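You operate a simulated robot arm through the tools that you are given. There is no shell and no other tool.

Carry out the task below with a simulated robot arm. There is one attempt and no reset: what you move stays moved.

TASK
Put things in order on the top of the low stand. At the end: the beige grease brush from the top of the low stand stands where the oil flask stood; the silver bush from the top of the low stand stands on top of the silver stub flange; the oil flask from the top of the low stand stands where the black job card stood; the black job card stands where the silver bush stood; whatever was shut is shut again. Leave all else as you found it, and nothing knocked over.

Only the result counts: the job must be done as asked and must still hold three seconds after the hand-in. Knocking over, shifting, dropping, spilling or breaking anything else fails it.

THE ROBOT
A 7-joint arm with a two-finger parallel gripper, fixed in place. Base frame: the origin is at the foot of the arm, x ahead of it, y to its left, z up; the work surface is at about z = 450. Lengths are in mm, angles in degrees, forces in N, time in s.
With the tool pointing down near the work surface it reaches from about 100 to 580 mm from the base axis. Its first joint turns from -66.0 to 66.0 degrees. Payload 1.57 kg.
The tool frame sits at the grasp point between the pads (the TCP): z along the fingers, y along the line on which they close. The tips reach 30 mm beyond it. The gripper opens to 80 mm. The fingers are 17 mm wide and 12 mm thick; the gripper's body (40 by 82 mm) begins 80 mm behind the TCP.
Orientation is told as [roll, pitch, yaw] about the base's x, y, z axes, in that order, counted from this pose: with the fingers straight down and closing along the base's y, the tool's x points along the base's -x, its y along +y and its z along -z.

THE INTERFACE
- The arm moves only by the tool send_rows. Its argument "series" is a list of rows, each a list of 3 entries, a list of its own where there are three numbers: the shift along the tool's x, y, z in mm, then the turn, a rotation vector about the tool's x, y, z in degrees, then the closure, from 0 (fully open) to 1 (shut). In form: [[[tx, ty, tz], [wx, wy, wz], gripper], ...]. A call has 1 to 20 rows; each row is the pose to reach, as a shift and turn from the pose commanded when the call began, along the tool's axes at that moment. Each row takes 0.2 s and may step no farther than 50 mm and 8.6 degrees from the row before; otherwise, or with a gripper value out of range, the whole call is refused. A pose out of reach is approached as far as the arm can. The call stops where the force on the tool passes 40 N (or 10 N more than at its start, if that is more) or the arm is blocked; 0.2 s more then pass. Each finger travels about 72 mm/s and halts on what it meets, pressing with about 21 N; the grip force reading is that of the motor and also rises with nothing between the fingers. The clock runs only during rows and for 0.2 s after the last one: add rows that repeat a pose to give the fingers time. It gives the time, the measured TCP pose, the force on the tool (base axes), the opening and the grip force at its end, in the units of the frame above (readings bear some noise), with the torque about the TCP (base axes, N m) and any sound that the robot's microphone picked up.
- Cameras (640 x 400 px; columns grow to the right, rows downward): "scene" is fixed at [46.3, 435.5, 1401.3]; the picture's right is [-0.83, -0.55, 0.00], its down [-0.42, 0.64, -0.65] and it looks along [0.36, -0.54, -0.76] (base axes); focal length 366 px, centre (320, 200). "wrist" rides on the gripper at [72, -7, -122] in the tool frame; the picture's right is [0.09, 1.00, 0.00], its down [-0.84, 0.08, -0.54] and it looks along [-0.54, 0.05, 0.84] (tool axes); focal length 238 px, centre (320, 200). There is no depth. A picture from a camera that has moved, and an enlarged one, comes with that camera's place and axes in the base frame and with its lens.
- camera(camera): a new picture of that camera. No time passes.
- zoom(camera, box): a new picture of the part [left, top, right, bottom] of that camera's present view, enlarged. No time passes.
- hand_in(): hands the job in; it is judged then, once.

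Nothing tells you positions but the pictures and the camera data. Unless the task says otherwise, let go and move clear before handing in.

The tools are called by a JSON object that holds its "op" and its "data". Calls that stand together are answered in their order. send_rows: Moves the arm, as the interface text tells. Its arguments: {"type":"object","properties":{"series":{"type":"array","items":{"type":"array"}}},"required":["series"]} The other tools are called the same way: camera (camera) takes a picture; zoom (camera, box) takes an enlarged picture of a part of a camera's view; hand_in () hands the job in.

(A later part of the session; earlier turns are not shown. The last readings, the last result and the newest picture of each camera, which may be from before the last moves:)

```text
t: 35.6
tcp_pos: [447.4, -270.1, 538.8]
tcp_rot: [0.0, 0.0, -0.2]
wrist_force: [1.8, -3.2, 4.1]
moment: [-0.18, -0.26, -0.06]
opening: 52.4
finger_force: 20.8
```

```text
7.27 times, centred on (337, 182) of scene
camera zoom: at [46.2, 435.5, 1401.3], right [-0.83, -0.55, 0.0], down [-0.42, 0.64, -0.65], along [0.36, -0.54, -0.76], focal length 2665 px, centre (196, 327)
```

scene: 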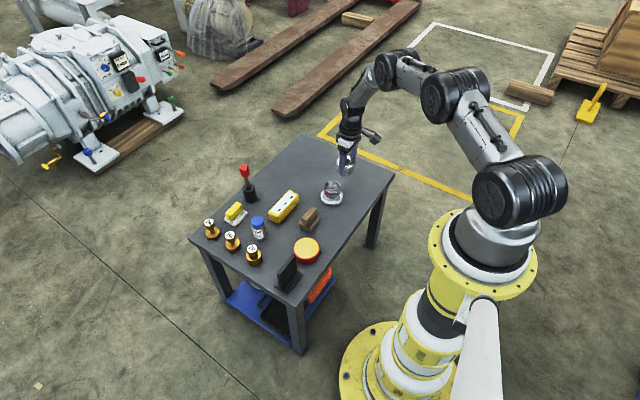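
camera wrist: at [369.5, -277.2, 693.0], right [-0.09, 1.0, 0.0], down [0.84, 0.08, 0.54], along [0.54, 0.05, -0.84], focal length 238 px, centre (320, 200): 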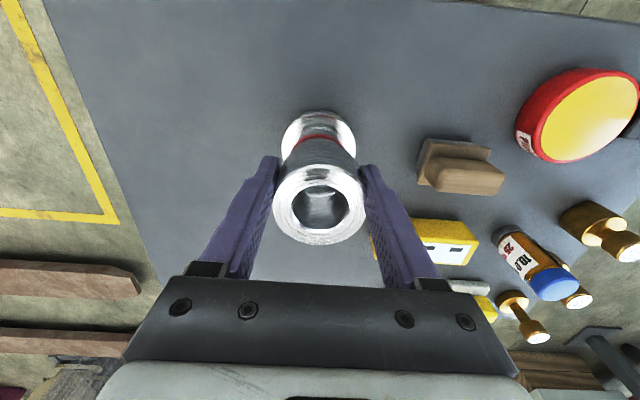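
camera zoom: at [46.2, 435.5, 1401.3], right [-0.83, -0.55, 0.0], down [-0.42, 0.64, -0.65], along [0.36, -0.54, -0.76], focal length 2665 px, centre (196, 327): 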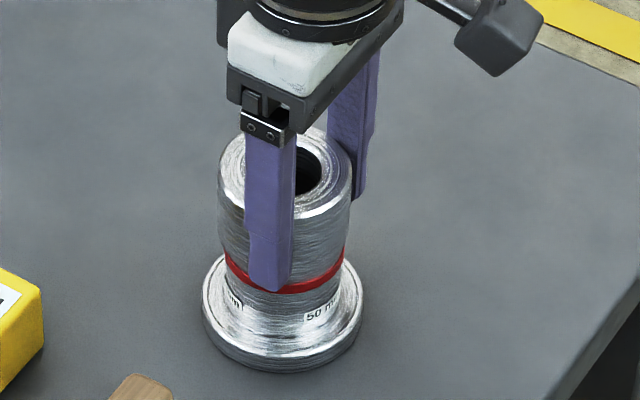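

Now I'll open gradually to release the bush.

{"op": "send_rows", "data": {"series": [[[0, 0, 0], [0, 0, 0], 0.36], [[0, 0, 0], [0, 0, 0], 0.33], [[0, 0, 0], [0, 0, 0], 0.3], [[0, 0, 0], [0, 0, 0], 0.2], [[0, 0, 0], [0, 0, 0], 0.1], [[0, 0, 0], [0, 0, 0], 0], [[0, 0, 0], [0, 0, 0], 0]]}}

{"op": "zoom", "data": {"camera": "scene", "box": [312, 155, 362, 210]}}

{"op": "zoom", "data": {"camera": "wrist", "box": [240, 100, 400, 250]}}

```text
t: 37.2
tcp_pos: [448.3, -270.7, 537.6]
tcp_rot: [0.0, 0.0, -0.1]
wrist_force: [-0.4, -0.2, -0.8]
moment: [0.03, 0.03, -0.02]
opening: 79.9
finger_force: 0.1
```

```text
7.27 times, centred on (337, 182) of scene
camera zoom: at [46.3, 435.5, 1401.3], right [-0.83, -0.55, 0.0], down [-0.42, 0.64, -0.65], along [0.36, -0.54, -0.76], focal length 2665 px, centre (196, 327)
```

zoom: 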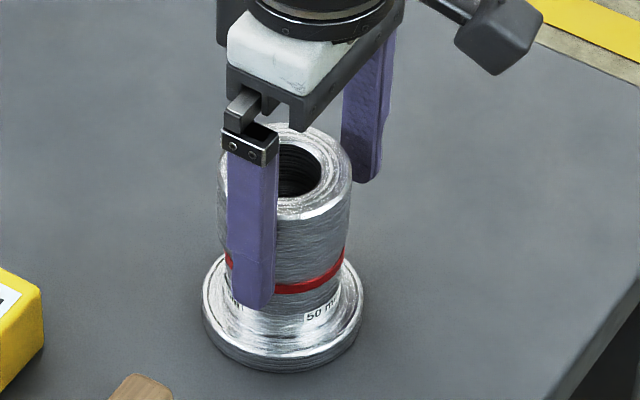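

```text
2.67 times, centred on (320, 175) of wrist
camera zoom: at [374.9, -276.8, 662.5], right [-0.09, 1.0, 0.0], down [0.84, 0.08, 0.54], along [0.54, 0.05, -0.84], focal length 636 px, centre (320, 267)
```

zoom: 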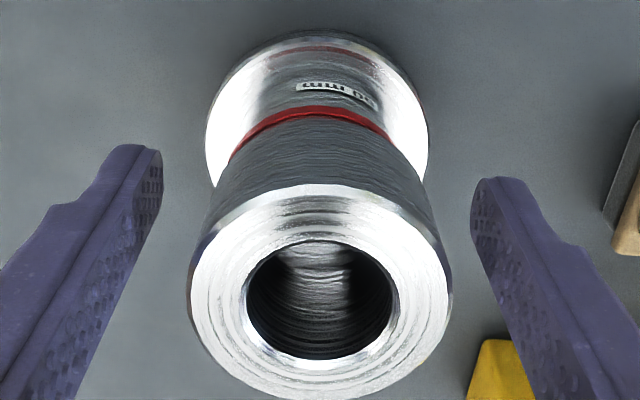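

The bush is standing on the flange. I'll raise straight up and check it.

{"op": "send_rows", "data": {"series": [[[0, 0, -10], [0, 0, 0], 0], [[0, 0, -30], [0, 0, 0], 0], [[0, 0, -60], [0, 0, 0], 0], [[0, 0, -100], [0, 0, 0], 0], [[0, 0, -130], [0, 0, 0], 0], [[0, 0, -130], [0, 0, 0], 0]]}}

{"op": "zoom", "data": {"camera": "scene", "box": [312, 155, 362, 210]}}

{"op": "camera", "data": {"camera": "wrist"}}

```text
t: 38.6
tcp_pos: [446.9, -271.6, 672.4]
tcp_rot: [0.0, 0.1, 0.0]
wrist_force: [0.5, -0.8, -0.1]
moment: [0.0, 0.03, 0.0]
opening: 80.1
finger_force: 0.0
```

```text
7.27 times, centred on (337, 182) of scene
camera zoom: at [46.3, 435.5, 1401.3], right [-0.83, -0.55, 0.0], down [-0.42, 0.64, -0.65], along [0.36, -0.54, -0.76], focal length 2665 px, centre (196, 327)
```

zoom: 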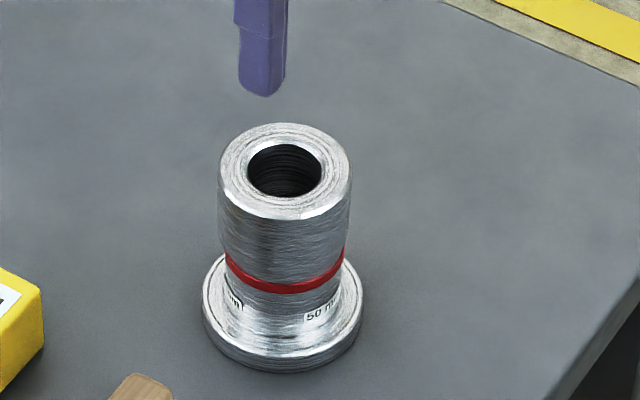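

```text
taken
camera wrist: at [373.9, -278.0, 794.0], right [-0.09, 1.0, 0.0], down [0.84, 0.08, 0.54], along [0.54, 0.05, -0.84], focal length 238 px, centre (320, 200)
```

wrist: 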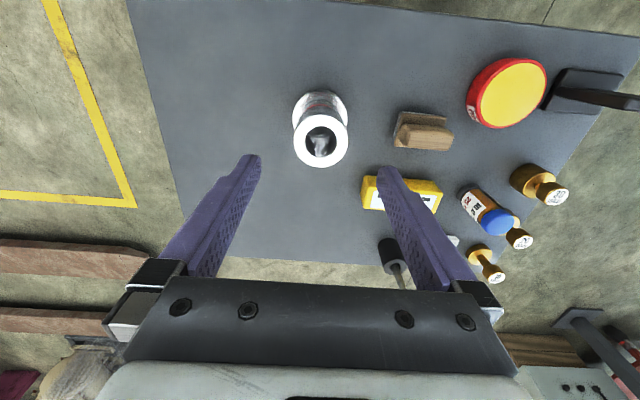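

The bush is standing well on the flange. Next is the job card at around (390,70); I'll move the empty gripper over to inspect it.

{"op": "send_rows", "data": {"series": [[[8, 40, 0], [0, 0, 0], 0], [[16, 85, 0], [0, 0, 0], 0], [[24, 130, 0], [0, 0, 0], 0], [[32, 175, 0], [0, 0, 0], 0], [[40, 220, 0], [0, 0, 0], 0], [[48, 265, 0], [0, 0, 0], 0], [[56, 310, 0], [0, 0, 0], 0], [[57, 331, 0], [0, 0, 0], 0], [[57, 331, 0], [0, 0, 0], 0]]}}

{"op": "camera", "data": {"camera": "wrist"}}

{"op": "zoom", "data": {"camera": "scene", "box": [260, 240, 340, 310]}}

```text
t: 40.6
tcp_pos: [390.5, 59.2, 669.7]
tcp_rot: [-0.1, 0.0, -0.1]
wrist_force: [-0.4, 0.2, 0.2]
moment: [0.01, -0.04, -0.03]
opening: 80.1
finger_force: 0.2
```

```text
taken
camera wrist: at [317.5, 53.8, 793.4], right [-0.09, 1.0, 0.0], down [0.84, 0.08, 0.54], along [0.54, 0.05, -0.84], focal length 238 px, centre (320, 200)
```

wrist: 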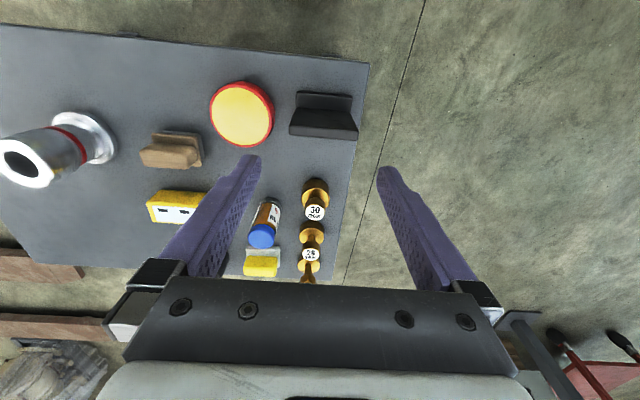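

```text
5.71 times, centred on (300, 275) of scene
camera zoom: at [46.2, 435.5, 1401.3], right [-0.83, -0.55, 0.0], down [-0.42, 0.64, -0.65], along [0.36, -0.54, -0.76], focal length 2094 px, centre (434, -229)
```

zoom: 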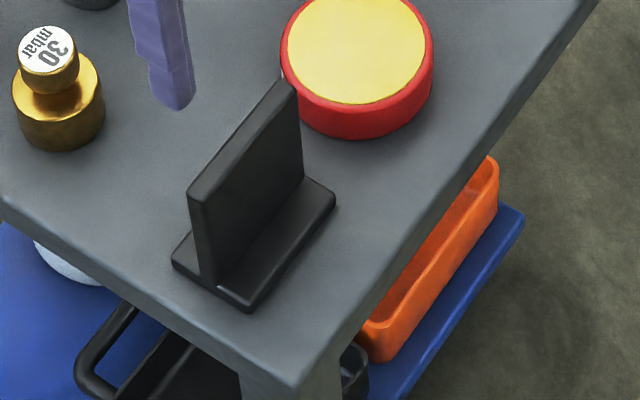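

The card is an upside-down T: a foot with a vertical plate running along y and thin along x. I'll zoom in for coordinates.

{"op": "zoom", "data": {"camera": "wrist", "box": [260, 70, 400, 160]}}

{"op": "zoom", "data": {"camera": "wrist", "box": [180, 60, 380, 260]}}

```text
4.44 times, centred on (330, 115) of wrist
camera zoom: at [317.5, 53.8, 793.4], right [-0.09, 1.0, 0.0], down [0.84, 0.08, 0.54], along [0.54, 0.05, -0.84], focal length 1059 px, centre (276, 578)
```

zoom: 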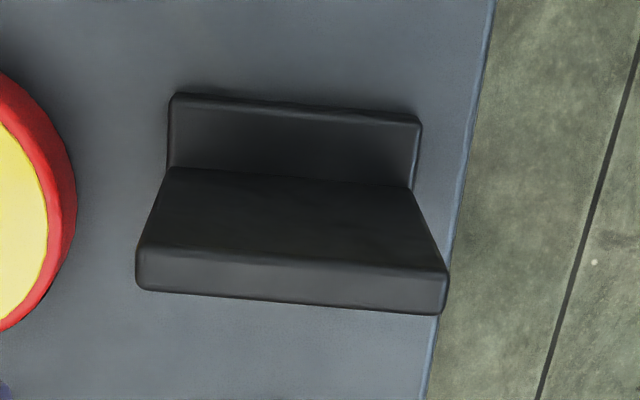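

```text
2.00 times, centred on (280, 160) of wrist
camera zoom: at [317.5, 53.8, 793.4], right [-0.09, 1.0, 0.0], down [0.84, 0.08, 0.54], along [0.54, 0.05, -0.84], focal length 477 px, centre (400, 280)
```

zoom: 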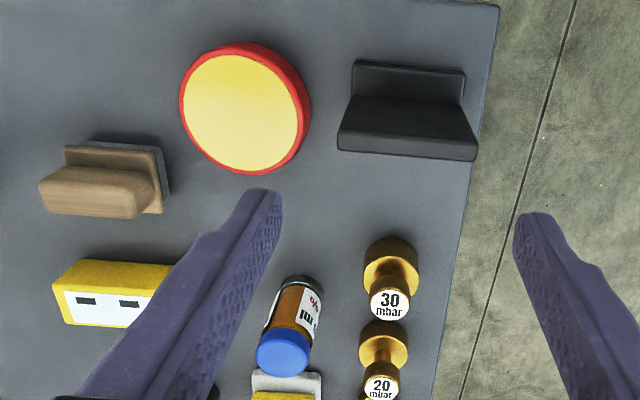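

Card estimate:
- plate centre at about (394,65), in the y–z plane
- 74 mm wide, 10.5 mm thick, top at z≈541

To grip it by its thickness I need the fingers closing along x, so I'll rotate the tool by −90° yaw and re-check.

{"op": "send_rows", "data": {"series": [[[0, 0, 0], [0, 0, 8.2], 0], [[0, 0, 0], [0, 0, 16.4], 0], [[0, 0, 0], [0, 0, 24.6], 0], [[0, 0, 0], [0, 0, 32.8], 0], [[0, 0, 0], [0, 0, 41], 0], [[0, 0, 0], [0, 0, 49.2], 0], [[0, 0, 0], [0, 0, 57.4], 0], [[0, 0, 0], [0, 0, 65.6], 0], [[-1, 2, 0], [0, 0, 73.8], 0], [[-3, 5, 0], [0, 0, 82], 0], [[-3.5, 6, 0], [0, 0, 90], 0], [[-3.5, 6, 0], [0, 0, 90], 0]]}}

{"op": "camera", "data": {"camera": "wrist"}}

{"op": "camera", "data": {"camera": "scene"}}

```text
t: 43.2
tcp_pos: [394.9, 66.8, 670.3]
tcp_rot: [0.0, -0.1, -90.2]
wrist_force: [0.1, 0.3, 0.0]
moment: [-0.02, -0.02, 0.01]
opening: 79.9
finger_force: 0.1
```

```text
taken
camera wrist: at [386.9, 138.8, 792.6], right [1.0, 0.09, 0.0], down [0.08, -0.84, 0.54], along [0.05, -0.54, -0.84], focal length 238 px, centre (320, 200)
```

wrist: 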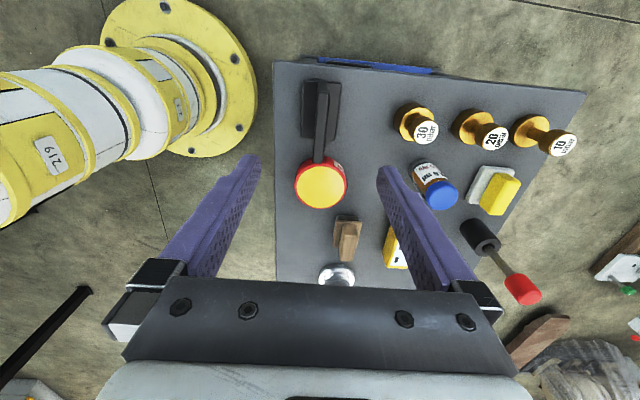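

```text
taken
```

scene: 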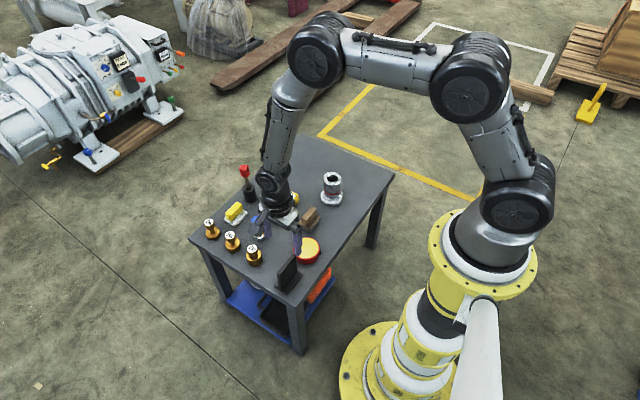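

{"op": "zoom", "data": {"camera": "wrist", "box": [260, 60, 400, 180]}}

{"op": "zoom", "data": {"camera": "wrist", "box": [370, 80, 600, 280]}}

```text
3.33 times, centred on (330, 120) of wrist
camera zoom: at [386.9, 138.8, 792.6], right [1.0, 0.09, 0.0], down [0.08, -0.84, 0.54], along [0.05, -0.54, -0.84], focal length 794 px, centre (287, 467)
```

zoom: 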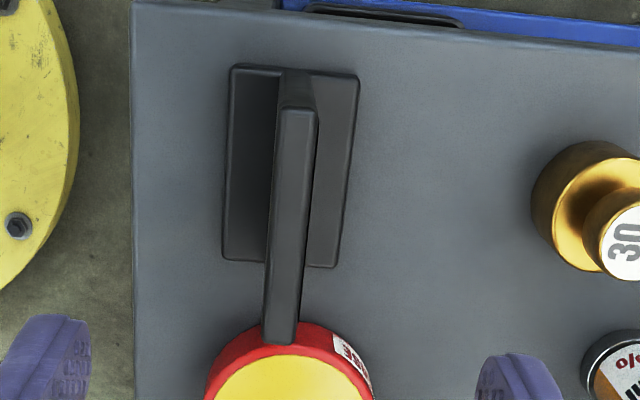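

```text
2.00 times, centred on (485, 180) of wrist
camera zoom: at [386.9, 138.8, 792.6], right [1.0, 0.09, 0.0], down [0.08, -0.84, 0.54], along [0.05, -0.54, -0.84], focal length 477 px, centre (-10, 240)
```

zoom: 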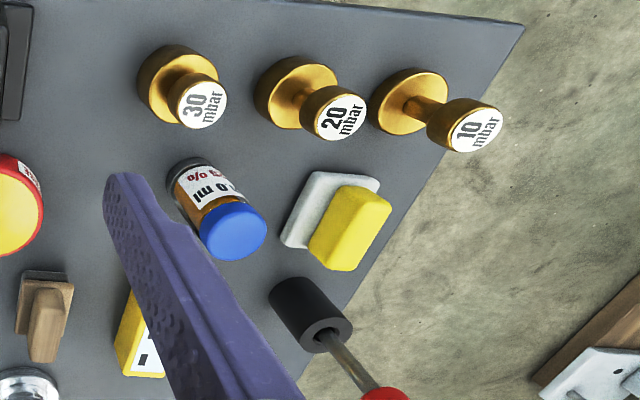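

The card's base spans x 369–417 and y 27–103, so its centre is (393.5,65), and the plate centre line matches. The TCP is right above it, so I'll lower around the plate.

{"op": "send_rows", "data": {"series": [[[-1.5, 0, 40], [0, 0, 0], 0], [[-1.5, 0, 80], [0, 0, 0], 0], [[-1.5, 0, 115], [0, 0, 0], 0], [[-1.5, 0, 138], [0, 0, 0], 0], [[-1.5, 0, 150], [0, 0, 0], 0], [[-1.5, 0, 150], [0, 0, 0], 0]]}}

{"op": "camera", "data": {"camera": "wrist"}}

{"op": "zoom", "data": {"camera": "scene", "box": [250, 220, 340, 310]}}

```text
t: 44.6
tcp_pos: [394.7, 65.4, 519.7]
tcp_rot: [-0.1, 0.1, -90.0]
wrist_force: [0.0, 0.0, 0.9]
moment: [0.0, -0.02, 0.01]
opening: 80.0
finger_force: 0.0
```

```text
taken
camera wrist: at [387.1, 137.1, 643.9], right [1.0, 0.09, 0.0], down [0.08, -0.84, 0.54], along [0.05, -0.54, -0.84], focal length 238 px, centre (320, 200)
```

wrist: 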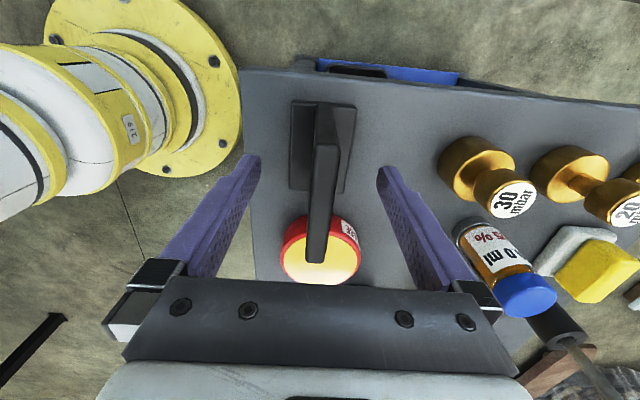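

```text
4.44 times, centred on (295, 265) of scene
camera zoom: at [46.3, 435.5, 1401.3], right [-0.83, -0.55, 0.0], down [-0.42, 0.64, -0.65], along [0.36, -0.54, -0.76], focal length 1629 px, centre (431, -89)
```

zoom: 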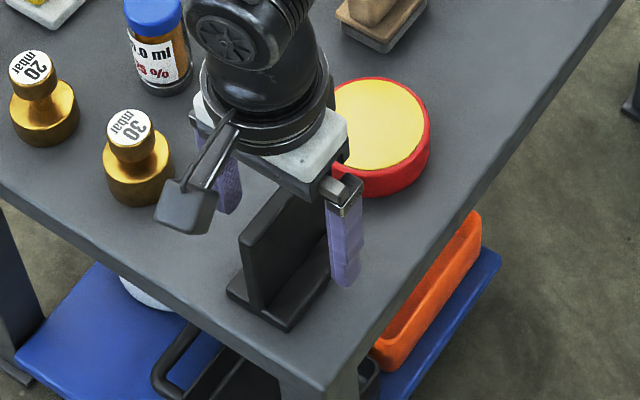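

The plate is between the fingers. Closing now.

{"op": "send_rows", "data": {"series": [[[0, 0, 0], [0, 0, 0], 0.35], [[0, 0, 0], [0, 0, 0], 0.65], [[0, 0, 0], [0, 0, 0], 0.8], [[0, 0, 0], [0, 0, 0], 1], [[0, 0, 0], [0, 0, 0], 1], [[0, 0, 0], [0, 0, 0], 1]]}}

{"op": "send_rows", "data": {"series": [[[0, 0, -0.5], [0, 0, 0], 1], [[0, 0, -1.5], [0, 0, 0], 1], [[0, 0, -3], [0, 0, 0], 1], [[0, 0, -5], [0, 0, 0], 1], [[0, 0, -7], [0, 0, 0], 1], [[0, 0, -9], [0, 0, 0], 1], [[0, 0, -10], [0, 0, 0], 1]]}}

{"op": "camera", "data": {"camera": "wrist"}}

{"op": "zoom", "data": {"camera": "scene", "box": [250, 220, 340, 310]}}

```text
t: 46.0
tcp_pos: [395.2, 65.2, 521.5]
tcp_rot: [0.0, 0.1, -90.0]
wrist_force: [0.1, -0.5, -0.2]
moment: [0.0, -0.03, 0.0]
opening: 11.7
finger_force: 21.6
```

```text
t: 47.6
tcp_pos: [394.3, 64.8, 530.0]
tcp_rot: [0.0, -0.1, -90.0]
wrist_force: [-0.3, -0.3, -1.1]
moment: [-0.01, 0.02, 0.01]
opening: 11.4
finger_force: 21.4
```

```text
taken
camera wrist: at [386.2, 136.9, 652.8], right [1.0, 0.09, 0.0], down [0.08, -0.84, 0.54], along [0.05, -0.54, -0.84], focal length 238 px, centre (320, 200)
```

wrist: 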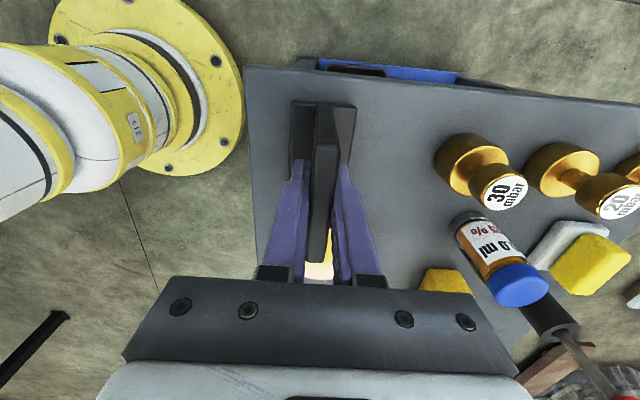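

```text
4.44 times, centred on (295, 265) of scene
camera zoom: at [46.3, 435.5, 1401.3], right [-0.83, -0.55, 0.0], down [-0.42, 0.64, -0.65], along [0.36, -0.54, -0.76], focal length 1629 px, centre (431, -89)
```

zoom: 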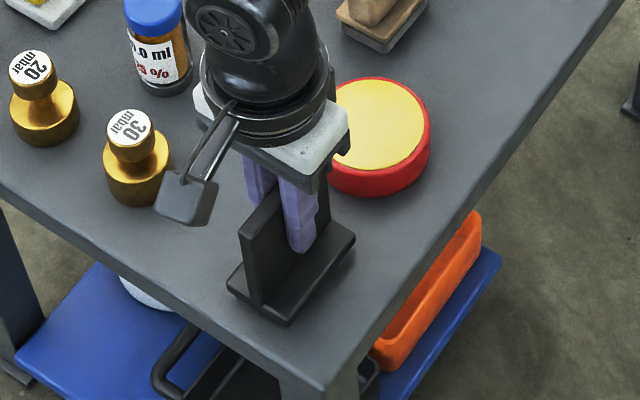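

The card is held firmly and is light (about 1 N). I'll lift it high to clear the bush stack, then carry it toward the former bush spot.

{"op": "send_rows", "data": {"series": [[[0, 0, -3], [0, 0, 0], 1], [[0, 0, -10], [0, 0, 0], 1], [[0, 0, -22], [0, 0, 0], 1], [[0, 0, -37], [0, 0, 0], 1], [[0, 0, -55], [0, 0, 0], 1], [[0, 0, -75], [0, 0, 0], 1], [[0, 0, -95], [0, 0, 0], 1], [[0, 0, -115], [0, 0, 0], 1], [[0, 0, -132], [0, 0, 0], 1], [[0, 0, -145], [0, 0, 0], 1], [[0, 0, -153], [0, 0, 0], 1], [[0, 0, -155], [0, 0, 0], 1]]}}

{"op": "camera", "data": {"camera": "wrist"}}

```text
t: 50.2
tcp_pos: [395.2, 64.6, 686.0]
tcp_rot: [0.0, 0.0, -90.0]
wrist_force: [0.0, 0.2, -1.1]
moment: [-0.01, -0.01, -0.01]
opening: 11.5
finger_force: 21.7
```

```text
taken
camera wrist: at [386.8, 136.3, 808.1], right [1.0, 0.09, 0.0], down [0.08, -0.84, 0.54], along [0.05, -0.54, -0.84], focal length 238 px, centre (320, 200)
```

wrist: 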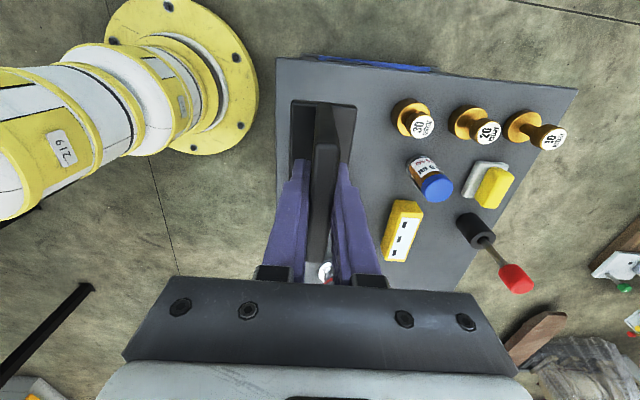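

The card is secure at height with an unchanged grip. I'll carry it across to around (412,-395) at this height.

{"op": "send_rows", "data": {"series": [[[-3, 0, 0], [0, 0, 0], 1], [[-10, 0, 0], [0, 0, 0], 1], [[-22, 0, 0], [0, 0, 0], 1], [[-40, 1, 0], [0, 0, 0], 1], [[-62, 2, 0], [0, 0, 0], 1], [[-86, 3, 0], [0, 0, 0], 1], [[-110, 4, 0], [0, 0, 0], 1], [[-135, 5, 0], [0, 0, 0], 1], [[-160, 6, 0], [0, 0, 0], 1], [[-185, 7, 0], [0, 0, 0], 1], [[-210, 8, 0], [0, 0, 0], 1], [[-235, 9, 0], [0, 0, 0], 1], [[-260, 10, 0], [0, 0, 0], 1], [[-285, 11, 0], [0, 0, 0], 1], [[-305, 12, 0], [0, 0, 0], 1], [[-320, 12, 0], [0, 0, 0], 1], [[-328, 12, 0], [0, 0, 0], 1], [[-330, 12, 0], [0, 0, 0], 1]]}}

{"op": "send_rows", "data": {"series": [[[-3, 0, 0], [0, 0, 0], 1], [[-12, 1, 0], [0, 0, 0], 1], [[-28, 2, 0], [0, 0, 0], 1], [[-48, 3, 0], [0, 0, 0], 1], [[-70, 4, 0], [0, 0, 0], 1], [[-92, 5, 0], [0, 0, 0], 1], [[-112, 6, 0], [0, 0, 0], 1], [[-126, 7, 0], [0, 0, 0], 1], [[-132, 8, 0], [0, 0, 0], 1], [[-132, 8, 0], [0, 0, 0], 1]]}}

{"op": "camera", "data": {"camera": "wrist"}}

{"op": "camera", "data": {"camera": "scene"}}

```text
t: 54.0
tcp_pos: [406.1, -265.1, 684.5]
tcp_rot: [0.0, 0.0, -90.0]
wrist_force: [0.2, -0.1, -1.5]
moment: [-0.02, 0.06, 0.02]
opening: 11.5
finger_force: 20.7
```

```text
t: 56.2
tcp_pos: [413.8, -397.5, 686.1]
tcp_rot: [0.0, 0.0, -89.9]
wrist_force: [0.3, -0.2, -1.0]
moment: [0.01, 0.02, -0.02]
opening: 11.5
finger_force: 20.5
```

```text
taken
camera wrist: at [406.7, -325.4, 808.3], right [1.0, 0.09, 0.0], down [0.08, -0.84, 0.54], along [0.05, -0.54, -0.84], focal length 238 px, centre (320, 200)
```

wrist: 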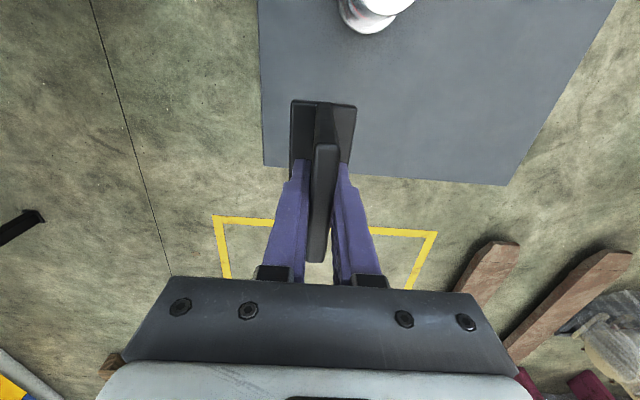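

```text
taken
```

scene: 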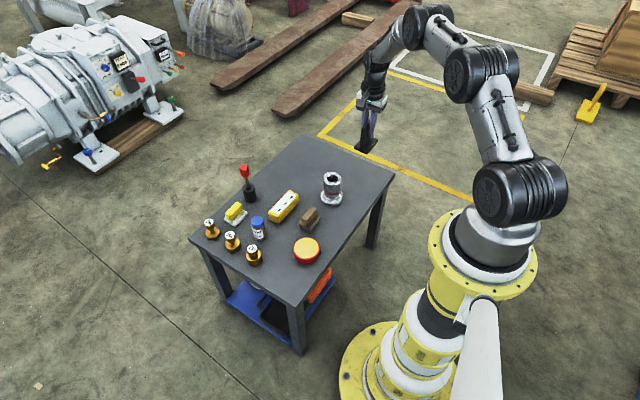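

Arrived at the right end of the table. I'll shift to above the bush's old spot (418,-410.5) and lower to about 20 mm above the table before checking.

{"op": "send_rows", "data": {"series": [[[-4, 1, 3], [0, 0, 0], 1], [[-10, 3, 12], [0, 0, 0], 1], [[-13.7, 3.9, 28], [0, 0, 0], 1], [[-13.7, 3.9, 48], [0, 0, 0], 1], [[-13.7, 3.9, 68], [0, 0, 0], 1], [[-13.7, 3.9, 88], [0, 0, 0], 1], [[-13.7, 3.9, 106], [0, 0, 0], 1], [[-13.7, 3.9, 122], [0, 0, 0], 1], [[-13.7, 3.9, 134], [0, 0, 0], 1], [[-13.7, 3.9, 142], [0, 0, 0], 1], [[-13.7, 3.9, 145], [0, 0, 0], 1], [[-13.7, 3.9, 145], [0, 0, 0], 1]]}}

{"op": "camera", "data": {"camera": "wrist"}}

{"op": "zoom", "data": {"camera": "scene", "box": [310, 130, 410, 220]}}

```text
t: 58.8
tcp_pos: [418.6, -410.0, 539.4]
tcp_rot: [0.0, -0.1, -90.0]
wrist_force: [-0.8, -0.2, -0.4]
moment: [0.01, 0.0, 0.05]
opening: 11.6
finger_force: 21.4
```

```text
taken
camera wrist: at [410.5, -338.1, 662.3], right [1.0, 0.09, 0.0], down [0.08, -0.84, 0.54], along [0.05, -0.54, -0.84], focal length 238 px, centre (320, 200)
```

wrist: 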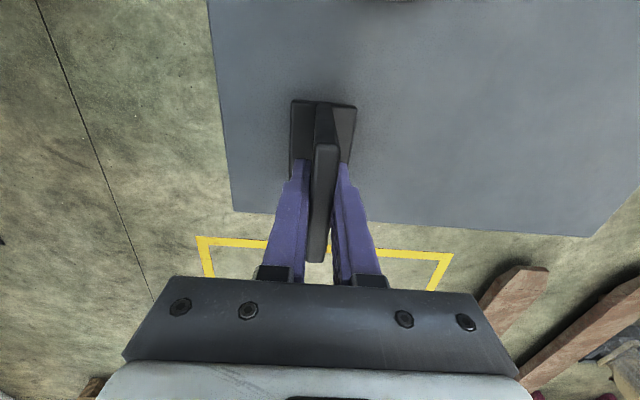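

```text
4.44 times, centred on (360, 175) of scene
camera zoom: at [46.3, 435.4, 1401.3], right [-0.83, -0.55, 0.0], down [-0.42, 0.64, -0.65], along [0.36, -0.54, -0.76], focal length 1629 px, centre (142, 311)
```

zoom: 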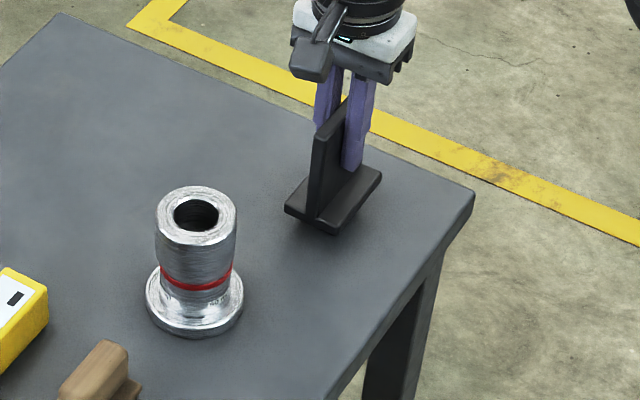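

The card is hovering over the bush's old spot. I'll take a closer zoom to compare with where the bush's base was in the scene picture.

{"op": "zoom", "data": {"camera": "scene", "box": [340, 150, 400, 190]}}

{"op": "zoom", "data": {"camera": "wrist", "box": [250, 80, 390, 280]}}

```text
10.00 times, centred on (370, 170) of scene
camera zoom: at [46.3, 435.4, 1401.3], right [-0.83, -0.55, 0.0], down [-0.42, 0.64, -0.65], along [0.36, -0.54, -0.76], focal length 3665 px, centre (-180, 500)
```

zoom: 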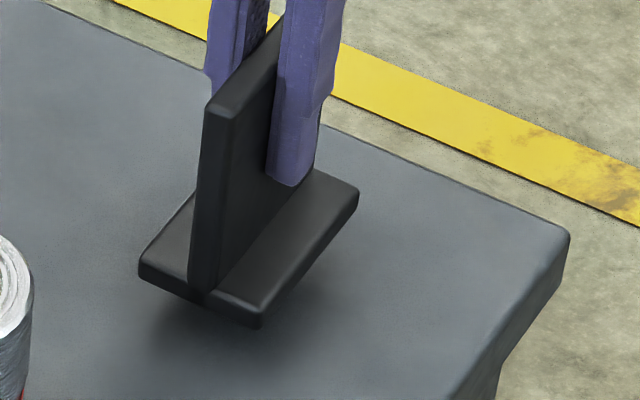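

```text
2.00 times, centred on (320, 180) of wrist
camera zoom: at [410.5, -338.1, 662.3], right [1.0, 0.09, 0.0], down [0.08, -0.84, 0.54], along [0.05, -0.54, -0.84], focal length 477 px, centre (320, 240)
```

zoom: 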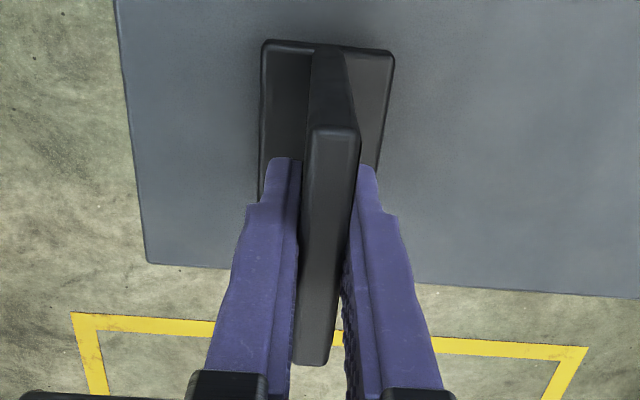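

My projection puts the card's base within 1 mm of the bush's old spot. I'll lower the last 20 mm gently.

{"op": "send_rows", "data": {"series": [[[0, 0, 2], [0, 0, 0], 1], [[0, 0, 5], [0, 0, 0], 1], [[0, 0, 8], [0, 0, 0], 1], [[0, 0, 11], [0, 0, 0], 1], [[0, 0, 14], [0, 0, 0], 1], [[0, 0, 16.5], [0, 0, 0], 1], [[0, 0, 18], [0, 0, 0], 1], [[0, 0, 19], [0, 0, 0], 1], [[0, 0, 19], [0, 0, 0], 1]]}}

{"op": "zoom", "data": {"camera": "scene", "box": [340, 150, 400, 190]}}

```text
t: 60.8
tcp_pos: [418.7, -412.2, 522.2]
tcp_rot: [0.0, 0.0, -90.0]
wrist_force: [-1.5, 1.2, 3.1]
moment: [0.3, 0.06, 0.07]
opening: 11.7
finger_force: 21.5
```

```text
10.00 times, centred on (370, 170) of scene
camera zoom: at [46.2, 435.5, 1401.3], right [-0.83, -0.55, 0.0], down [-0.42, 0.64, -0.65], along [0.36, -0.54, -0.76], focal length 3665 px, centre (-180, 500)
```

zoom: 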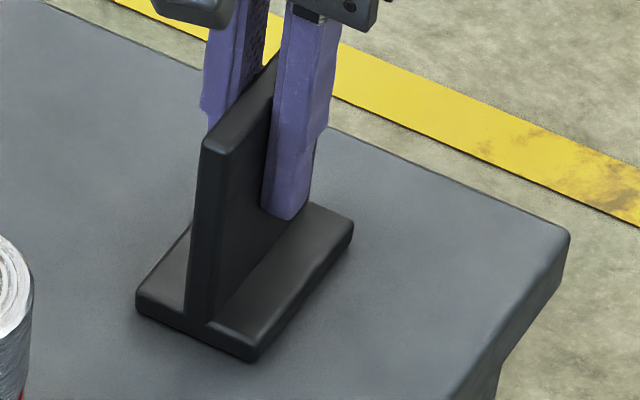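

The card is touching the table. Opening slowly to release it.

{"op": "send_rows", "data": {"series": [[[0, 0, 0], [0, 0, 0], 0.86], [[0, 0, 0], [0, 0, 0], 0.82], [[0, 0, 0], [0, 0, 0], 0.75], [[0, 0, 0], [0, 0, 0], 0.6], [[0, 0, 0], [0, 0, 0], 0.4], [[0, 0, 0], [0, 0, 0], 0.3], [[0, 0, 0], [0, 0, 0], 0.3]]}}

{"op": "zoom", "data": {"camera": "scene", "box": [340, 150, 400, 190]}}

{"op": "camera", "data": {"camera": "wrist"}}

```text
t: 62.4
tcp_pos: [418.4, -411.7, 521.0]
tcp_rot: [0.1, 0.0, -90.0]
wrist_force: [-0.7, -0.1, 0.5]
moment: [-0.02, -0.01, -0.02]
opening: 55.7
finger_force: 0.0
```

```text
10.00 times, centred on (370, 170) of scene
camera zoom: at [46.3, 435.5, 1401.3], right [-0.83, -0.55, 0.0], down [-0.42, 0.64, -0.65], along [0.36, -0.54, -0.76], focal length 3665 px, centre (-180, 500)
```

zoom: 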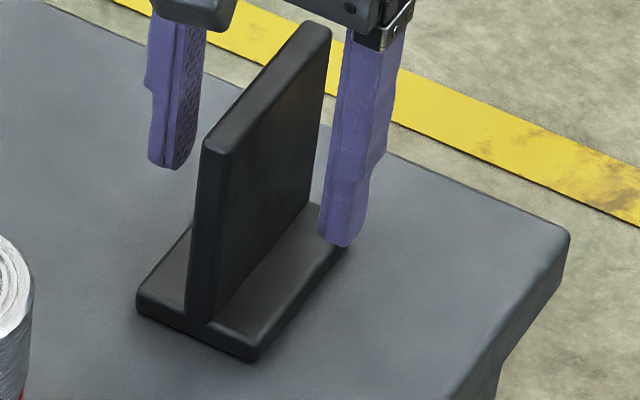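

```text
taken
camera wrist: at [410.9, -339.5, 643.6], right [1.0, 0.09, 0.0], down [0.08, -0.84, 0.54], along [0.05, -0.54, -0.84], focal length 238 px, centre (320, 200)
```

wrist: 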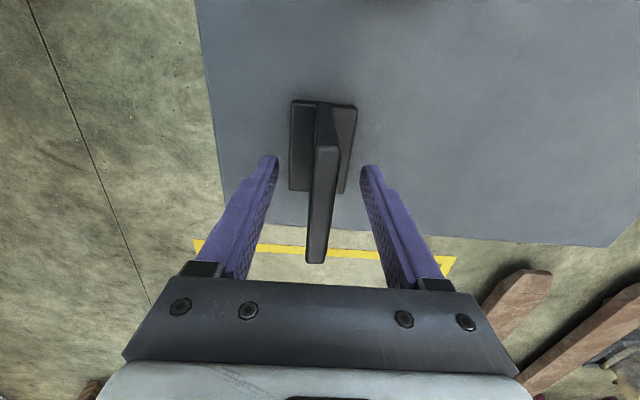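

The card stands exactly on the bush's old spot. I'll raise up clear and head to the flask area.

{"op": "send_rows", "data": {"series": [[[0, 0, -10], [0, 0, 0], 0.3], [[0, 0, -30], [0, 0, 0], 0.3], [[0, 0, -65], [0, 0, 0], 0.2], [[0, 0, -105], [0, 0, 0], 0], [[0, 0, -145], [0, 0, 0], 0], [[0, 0, -165], [0, 0, 0], 0], [[0, 0, -165], [0, 0, 0], 0]]}}

{"op": "send_rows", "data": {"series": [[[40, 10, 0], [0, 0, 0], 0], [[83, 21, 0], [0, 0, 0], 0], [[126, 32, 0], [0, 0, 0], 0], [[169, 43, 0], [0, 0, 0], 0], [[212, 54, 0], [0, 0, 0], 0], [[255, 65, 0], [0, 0, 0], 0], [[298, 76, 0], [0, 0, 0], 0], [[341, 87, 0], [0, 0, 0], 0], [[380, 96, 0], [0, 0, 0], 0], [[406, 100, 0], [0, 0, 0], 0], [[406, 100, 0], [0, 0, 0], 0]]}}

{"op": "camera", "data": {"camera": "wrist"}}

{"op": "camera", "data": {"camera": "scene"}}

```text
t: 64.0
tcp_pos: [419.1, -409.4, 685.8]
tcp_rot: [-0.1, 0.0, -90.0]
wrist_force: [-0.3, -0.1, 0.6]
moment: [0.02, 0.0, 0.03]
opening: 80.6
finger_force: 0.1
```

```text
t: 66.4
tcp_pos: [520.0, -5.1, 684.6]
tcp_rot: [-0.1, 0.0, -90.1]
wrist_force: [0.7, 0.8, 0.7]
moment: [0.03, -0.03, 0.01]
opening: 80.2
finger_force: 0.0
```

```text
taken
camera wrist: at [511.6, 66.7, 806.6], right [1.0, 0.09, 0.0], down [0.08, -0.84, 0.54], along [0.05, -0.54, -0.84], focal length 238 px, centre (320, 200)
```

wrist: 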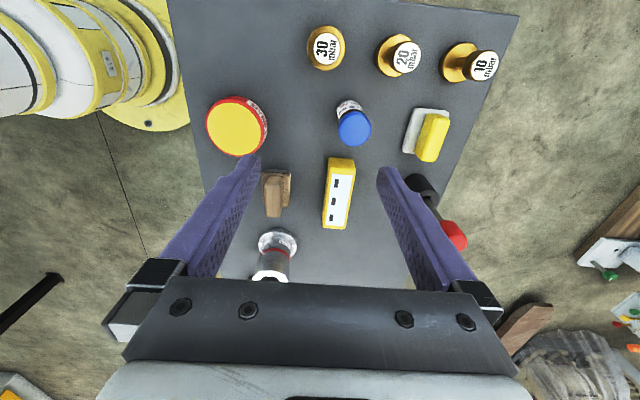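

```text
taken
```

scene: 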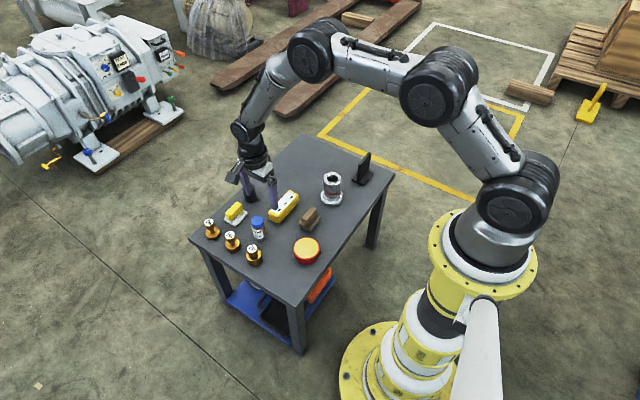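

The flask with the blue cap is visible ahead, and everything else is standing. I'll zoom for precise coordinates of the flask and the beige brush.

{"op": "zoom", "data": {"camera": "wrist", "box": [300, 80, 400, 160]}}

{"op": "zoom", "data": {"camera": "wrist", "box": [190, 80, 320, 240]}}

{"op": "zoom", "data": {"camera": "scene", "box": [230, 205, 290, 250]}}

{"op": "zoom", "data": {"camera": "scene", "box": [285, 195, 345, 240]}}

```text
5.00 times, centred on (350, 120) of wrist
camera zoom: at [511.6, 66.7, 806.6], right [1.0, 0.09, 0.0], down [0.08, -0.84, 0.54], along [0.05, -0.54, -0.84], focal length 1192 px, centre (170, 600)
```

zoom: 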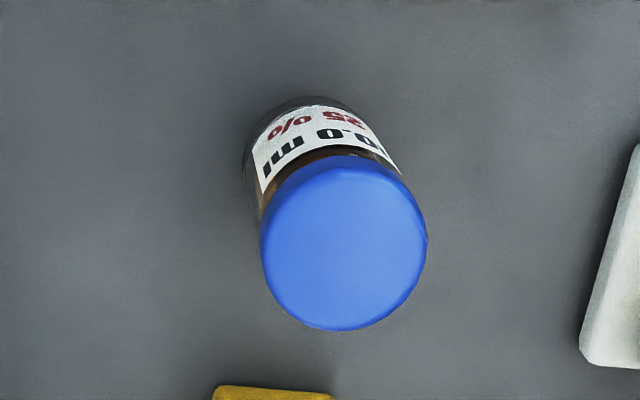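

```text
2.50 times, centred on (255, 160) of wrist
camera zoom: at [511.6, 66.7, 806.6], right [1.0, 0.09, 0.0], down [0.08, -0.84, 0.54], along [0.05, -0.54, -0.84], focal length 596 px, centre (482, 300)
```

zoom: 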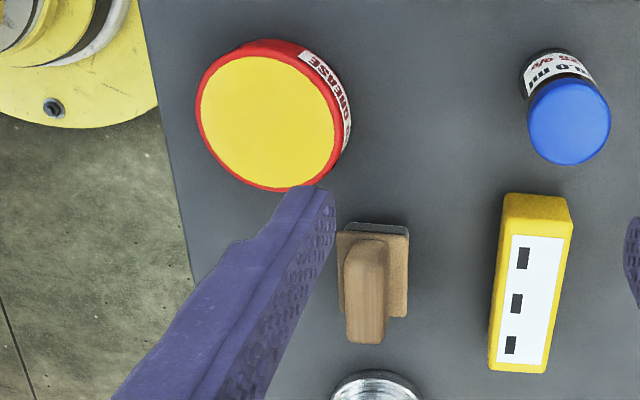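

```text
8.89 times, centred on (260, 228) of scene
camera zoom: at [46.3, 435.5, 1401.3], right [-0.83, -0.55, 0.0], down [-0.42, 0.64, -0.65], along [0.36, -0.54, -0.76], focal length 3258 px, centre (853, -44)
```

zoom: 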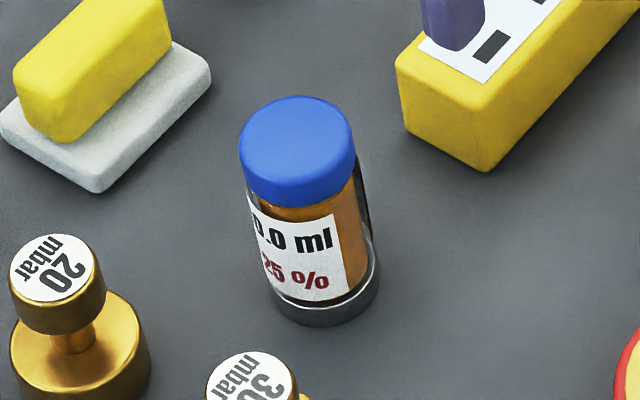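

```text
8.89 times, centred on (315, 218) of scene
camera zoom: at [46.3, 435.5, 1401.3], right [-0.83, -0.55, 0.0], down [-0.42, 0.64, -0.65], along [0.36, -0.54, -0.76], focal length 3258 px, centre (364, 44)
```

zoom: 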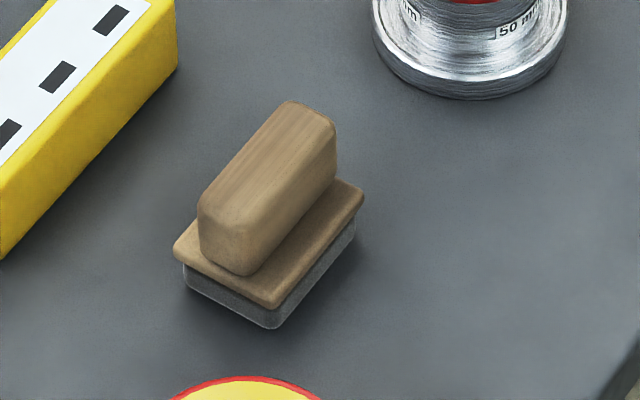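

Flask base estimate is about (562,-11), roughly 43 mm in diameter with its top near z≈520. I'll move above it and re-measure closer.

{"op": "send_rows", "data": {"series": [[[-3, 20, 20], [0, 0, 0], 0], [[-6, 41, 40], [0, 0, 0], 0], [[-6, 41, 75], [0, 0, 0], 0], [[-6, 41, 85], [0, 0, 0], 0], [[-6, 41, 85], [0, 0, 0], 0]]}}

{"op": "camera", "data": {"camera": "wrist"}}

{"op": "zoom", "data": {"camera": "wrist", "box": [260, 80, 380, 180]}}

```text
t: 67.6
tcp_pos: [560.5, -12.1, 600.7]
tcp_rot: [0.1, 0.0, -90.0]
wrist_force: [-0.4, -0.2, 0.1]
moment: [-0.01, 0.0, 0.01]
opening: 80.0
finger_force: 0.1
```

```text
taken
camera wrist: at [552.3, 59.9, 722.3], right [1.0, 0.09, 0.0], down [0.08, -0.84, 0.54], along [0.05, -0.54, -0.84], focal length 238 px, centre (320, 200)
```

wrist: 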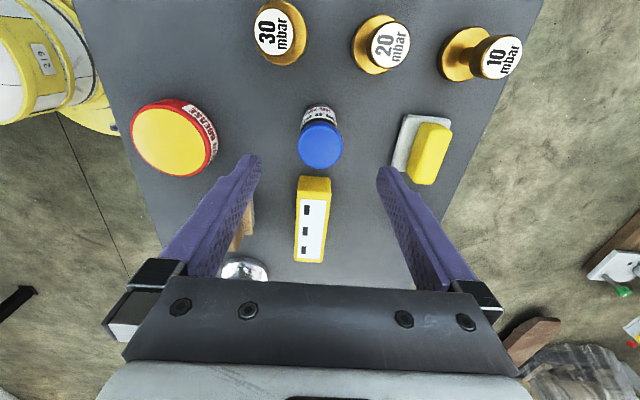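

```text
4.00 times, centred on (320, 130) of wrist
camera zoom: at [552.3, 59.9, 722.3], right [1.0, 0.09, 0.0], down [0.08, -0.84, 0.54], along [0.05, -0.54, -0.84], focal length 953 px, centre (320, 480)
```

zoom: 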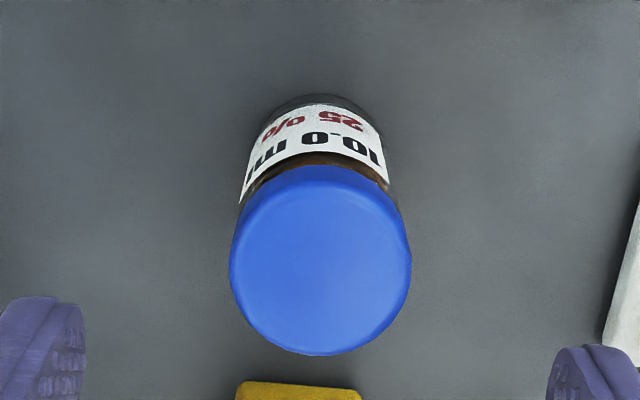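

The flask is centred under the gripper at about (559.5,-12). Lowering to body height around z≈490.

{"op": "send_rows", "data": {"series": [[[0, 0, 30], [0, 0, 0], 0], [[0, 0, 60], [0, 0, 0], 0], [[0, 0, 85], [0, 0, 0], 0], [[0, 0, 102], [0, 0, 0], 0], [[0, 0, 110], [0, 0, 0], 0], [[0, 0, 110], [0, 0, 0], 0]]}}

{"op": "camera", "data": {"camera": "wrist"}}

{"op": "zoom", "data": {"camera": "wrist", "box": [240, 110, 400, 250]}}

{"op": "zoom", "data": {"camera": "scene", "box": [220, 190, 300, 250]}}

```text
t: 69.0
tcp_pos: [559.6, -10.9, 490.7]
tcp_rot: [0.0, 0.1, -90.0]
wrist_force: [0.6, 0.3, -0.3]
moment: [0.02, -0.03, -0.01]
opening: 80.1
finger_force: 0.0
```

```text
taken
camera wrist: at [551.8, 61.3, 613.3], right [1.0, 0.09, 0.0], down [0.08, -0.84, 0.54], along [0.05, -0.54, -0.84], focal length 238 px, centre (320, 200)
```

wrist: 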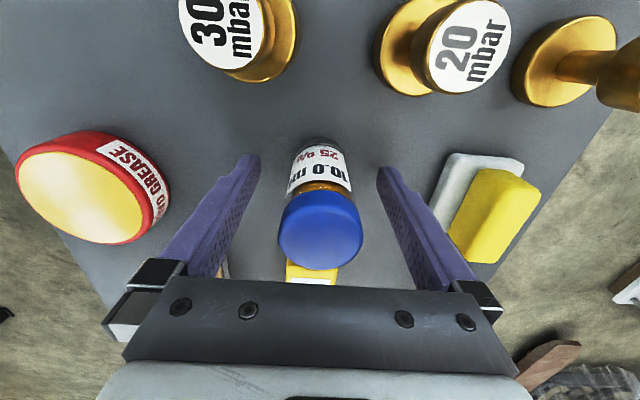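

```text
2.86 times, centred on (320, 180) of wrist
camera zoom: at [551.8, 61.3, 613.3], right [1.0, 0.09, 0.0], down [0.08, -0.84, 0.54], along [0.05, -0.54, -0.84], focal length 681 px, centre (320, 257)
```

zoom: 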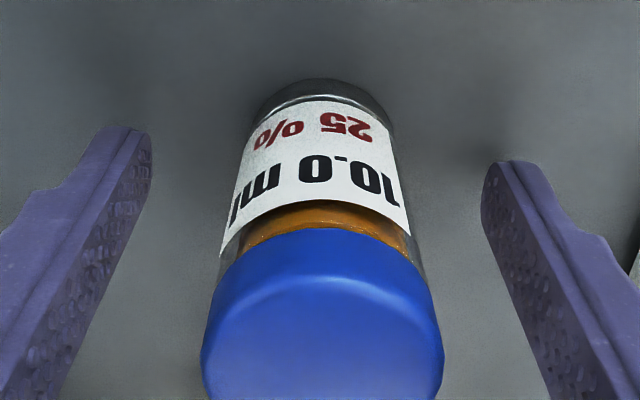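

```text
6.67 times, centred on (260, 220) of scene
camera zoom: at [46.3, 435.5, 1401.3], right [-0.83, -0.55, 0.0], down [-0.42, 0.64, -0.65], along [0.36, -0.54, -0.76], focal length 2443 px, centre (720, 67)
```

zoom: 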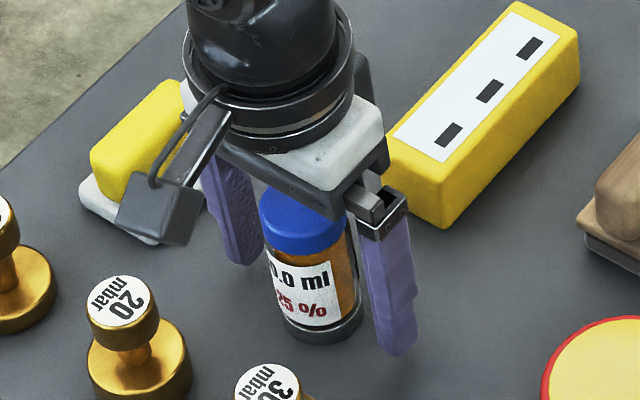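

The flask sits about 2 mm further toward −y than the TCP. I'll nudge and then close gently.

{"op": "send_rows", "data": {"series": [[[-1, 0, 0], [0, 0, 0], 0.1], [[-2.2, 0, 0], [0, 0, 0], 0.2], [[-2.2, 0, 0], [0, 0, 0], 0.35], [[-2.2, 0, 0], [0, 0, 0], 0.5], [[-2.2, 0, 0], [0, 0, 0], 1], [[-2.2, 0, 0], [0, 0, 0], 1], [[-2.2, 0, 0], [0, 0, 0], 1]]}}

{"op": "send_rows", "data": {"series": [[[0, 0, -0.5], [0, 0, 0], 1], [[0, 0, -1], [0, 0, 0], 1], [[0, 0, -2], [0, 0, 0], 1], [[0, 0, -3], [0, 0, 0], 1], [[0, 0, -4], [0, 0, 0], 1], [[0, 0, -5], [0, 0, 0], 1]]}}

{"op": "zoom", "data": {"camera": "wrist", "box": [240, 110, 400, 290]}}

{"op": "zoom", "data": {"camera": "scene", "box": [220, 190, 300, 250]}}

```text
t: 70.6
tcp_pos: [560.3, -12.7, 490.6]
tcp_rot: [0.1, 0.0, -89.9]
wrist_force: [0.8, -0.5, -0.1]
moment: [0.01, -0.01, 0.01]
opening: 36.8
finger_force: 20.9
```

```text
t: 72.0
tcp_pos: [558.2, -12.8, 497.0]
tcp_rot: [0.0, 0.0, -89.9]
wrist_force: [-0.2, -0.2, -1.0]
moment: [-0.01, 0.01, -0.01]
opening: 36.9
finger_force: 20.8
```

```text
2.22 times, centred on (320, 200) of wrist
camera zoom: at [551.6, 58.8, 619.0], right [1.0, 0.09, 0.0], down [0.08, -0.84, 0.54], along [0.05, -0.54, -0.84], focal length 530 px, centre (320, 200)
```

zoom: 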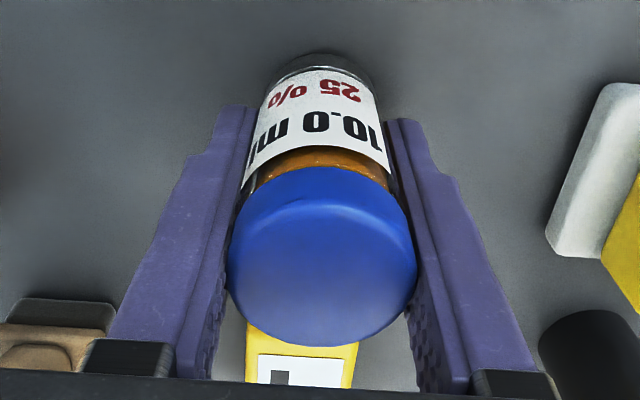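

```text
6.67 times, centred on (260, 220) of scene
camera zoom: at [46.3, 435.5, 1401.3], right [-0.83, -0.55, 0.0], down [-0.42, 0.64, -0.65], along [0.36, -0.54, -0.76], focal length 2443 px, centre (720, 67)
```

zoom: 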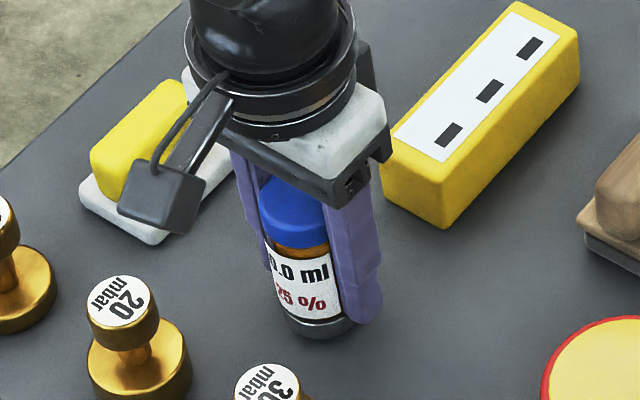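

The grip measured 36.8 mm, so the flask is slimmer and taller than I assumed. Its axis is therefore about 4–5 mm toward +y of my pads, and I nudged the wrong way. I'll set it back down, release, recentre and re-grip so it's held mid-pad.

{"op": "send_rows", "data": {"series": [[[0, 0, 1], [0, 0, 0], 1], [[0, 0, 2.5], [0, 0, 0], 1], [[0, 0, 4], [0, 0, 0], 1], [[0, 0, 5], [0, 0, 0], 1], [[0, 0, 5], [0, 0, 0], 1]]}}

{"op": "send_rows", "data": {"series": [[[0, 0, 0], [0, 0, 0], 0.53], [[0, 0, 0], [0, 0, 0], 0.48], [[0, 0, 0], [0, 0, 0], 0.4], [[0, 0, 0], [0, 0, 0], 0.3], [[0, 0, 0], [0, 0, 0], 0.2], [[0, 0, 0], [0, 0, 0], 0.2]]}}

{"op": "zoom", "data": {"camera": "wrist", "box": [240, 110, 400, 290]}}

{"op": "zoom", "data": {"camera": "scene", "box": [220, 190, 300, 250]}}

```text
t: 73.2
tcp_pos: [559.6, -13.0, 490.9]
tcp_rot: [0.1, 0.1, -90.0]
wrist_force: [0.2, 0.3, -0.7]
moment: [-0.02, 0.01, 0.01]
opening: 36.7
finger_force: 21.4
```

```text
t: 74.6
tcp_pos: [558.8, -13.3, 491.3]
tcp_rot: [0.0, 0.0, -90.1]
wrist_force: [-0.5, 0.4, -0.3]
moment: [0.03, 0.02, 0.02]
opening: 64.1
finger_force: 0.0
```

```text
2.22 times, centred on (320, 200) of wrist
camera zoom: at [551.9, 59.2, 613.7], right [1.0, 0.09, 0.0], down [0.08, -0.84, 0.54], along [0.05, -0.54, -0.84], focal length 530 px, centre (320, 200)
```

zoom: 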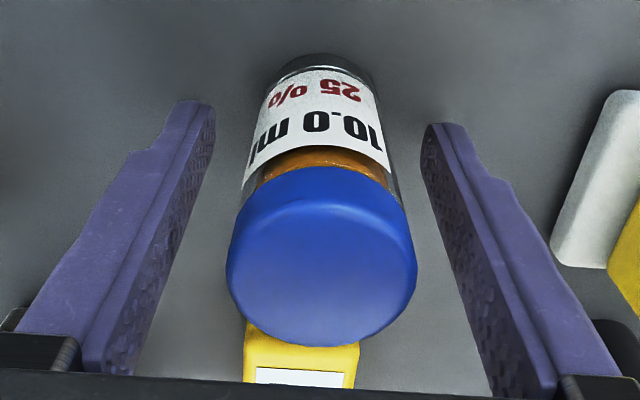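

```text
6.67 times, centred on (260, 220) of scene
camera zoom: at [46.3, 435.5, 1401.3], right [-0.83, -0.55, 0.0], down [-0.42, 0.64, -0.65], along [0.36, -0.54, -0.76], focal length 2443 px, centre (720, 67)
```

zoom: 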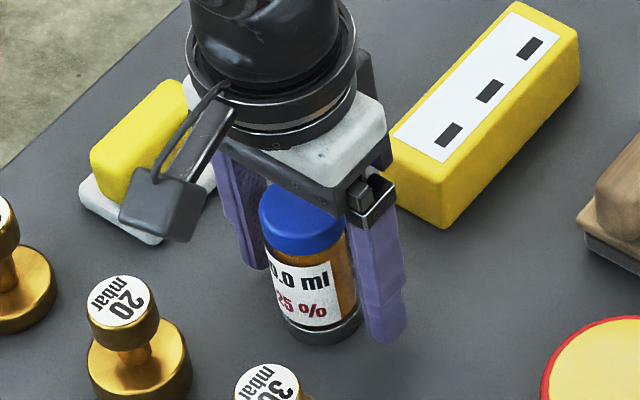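

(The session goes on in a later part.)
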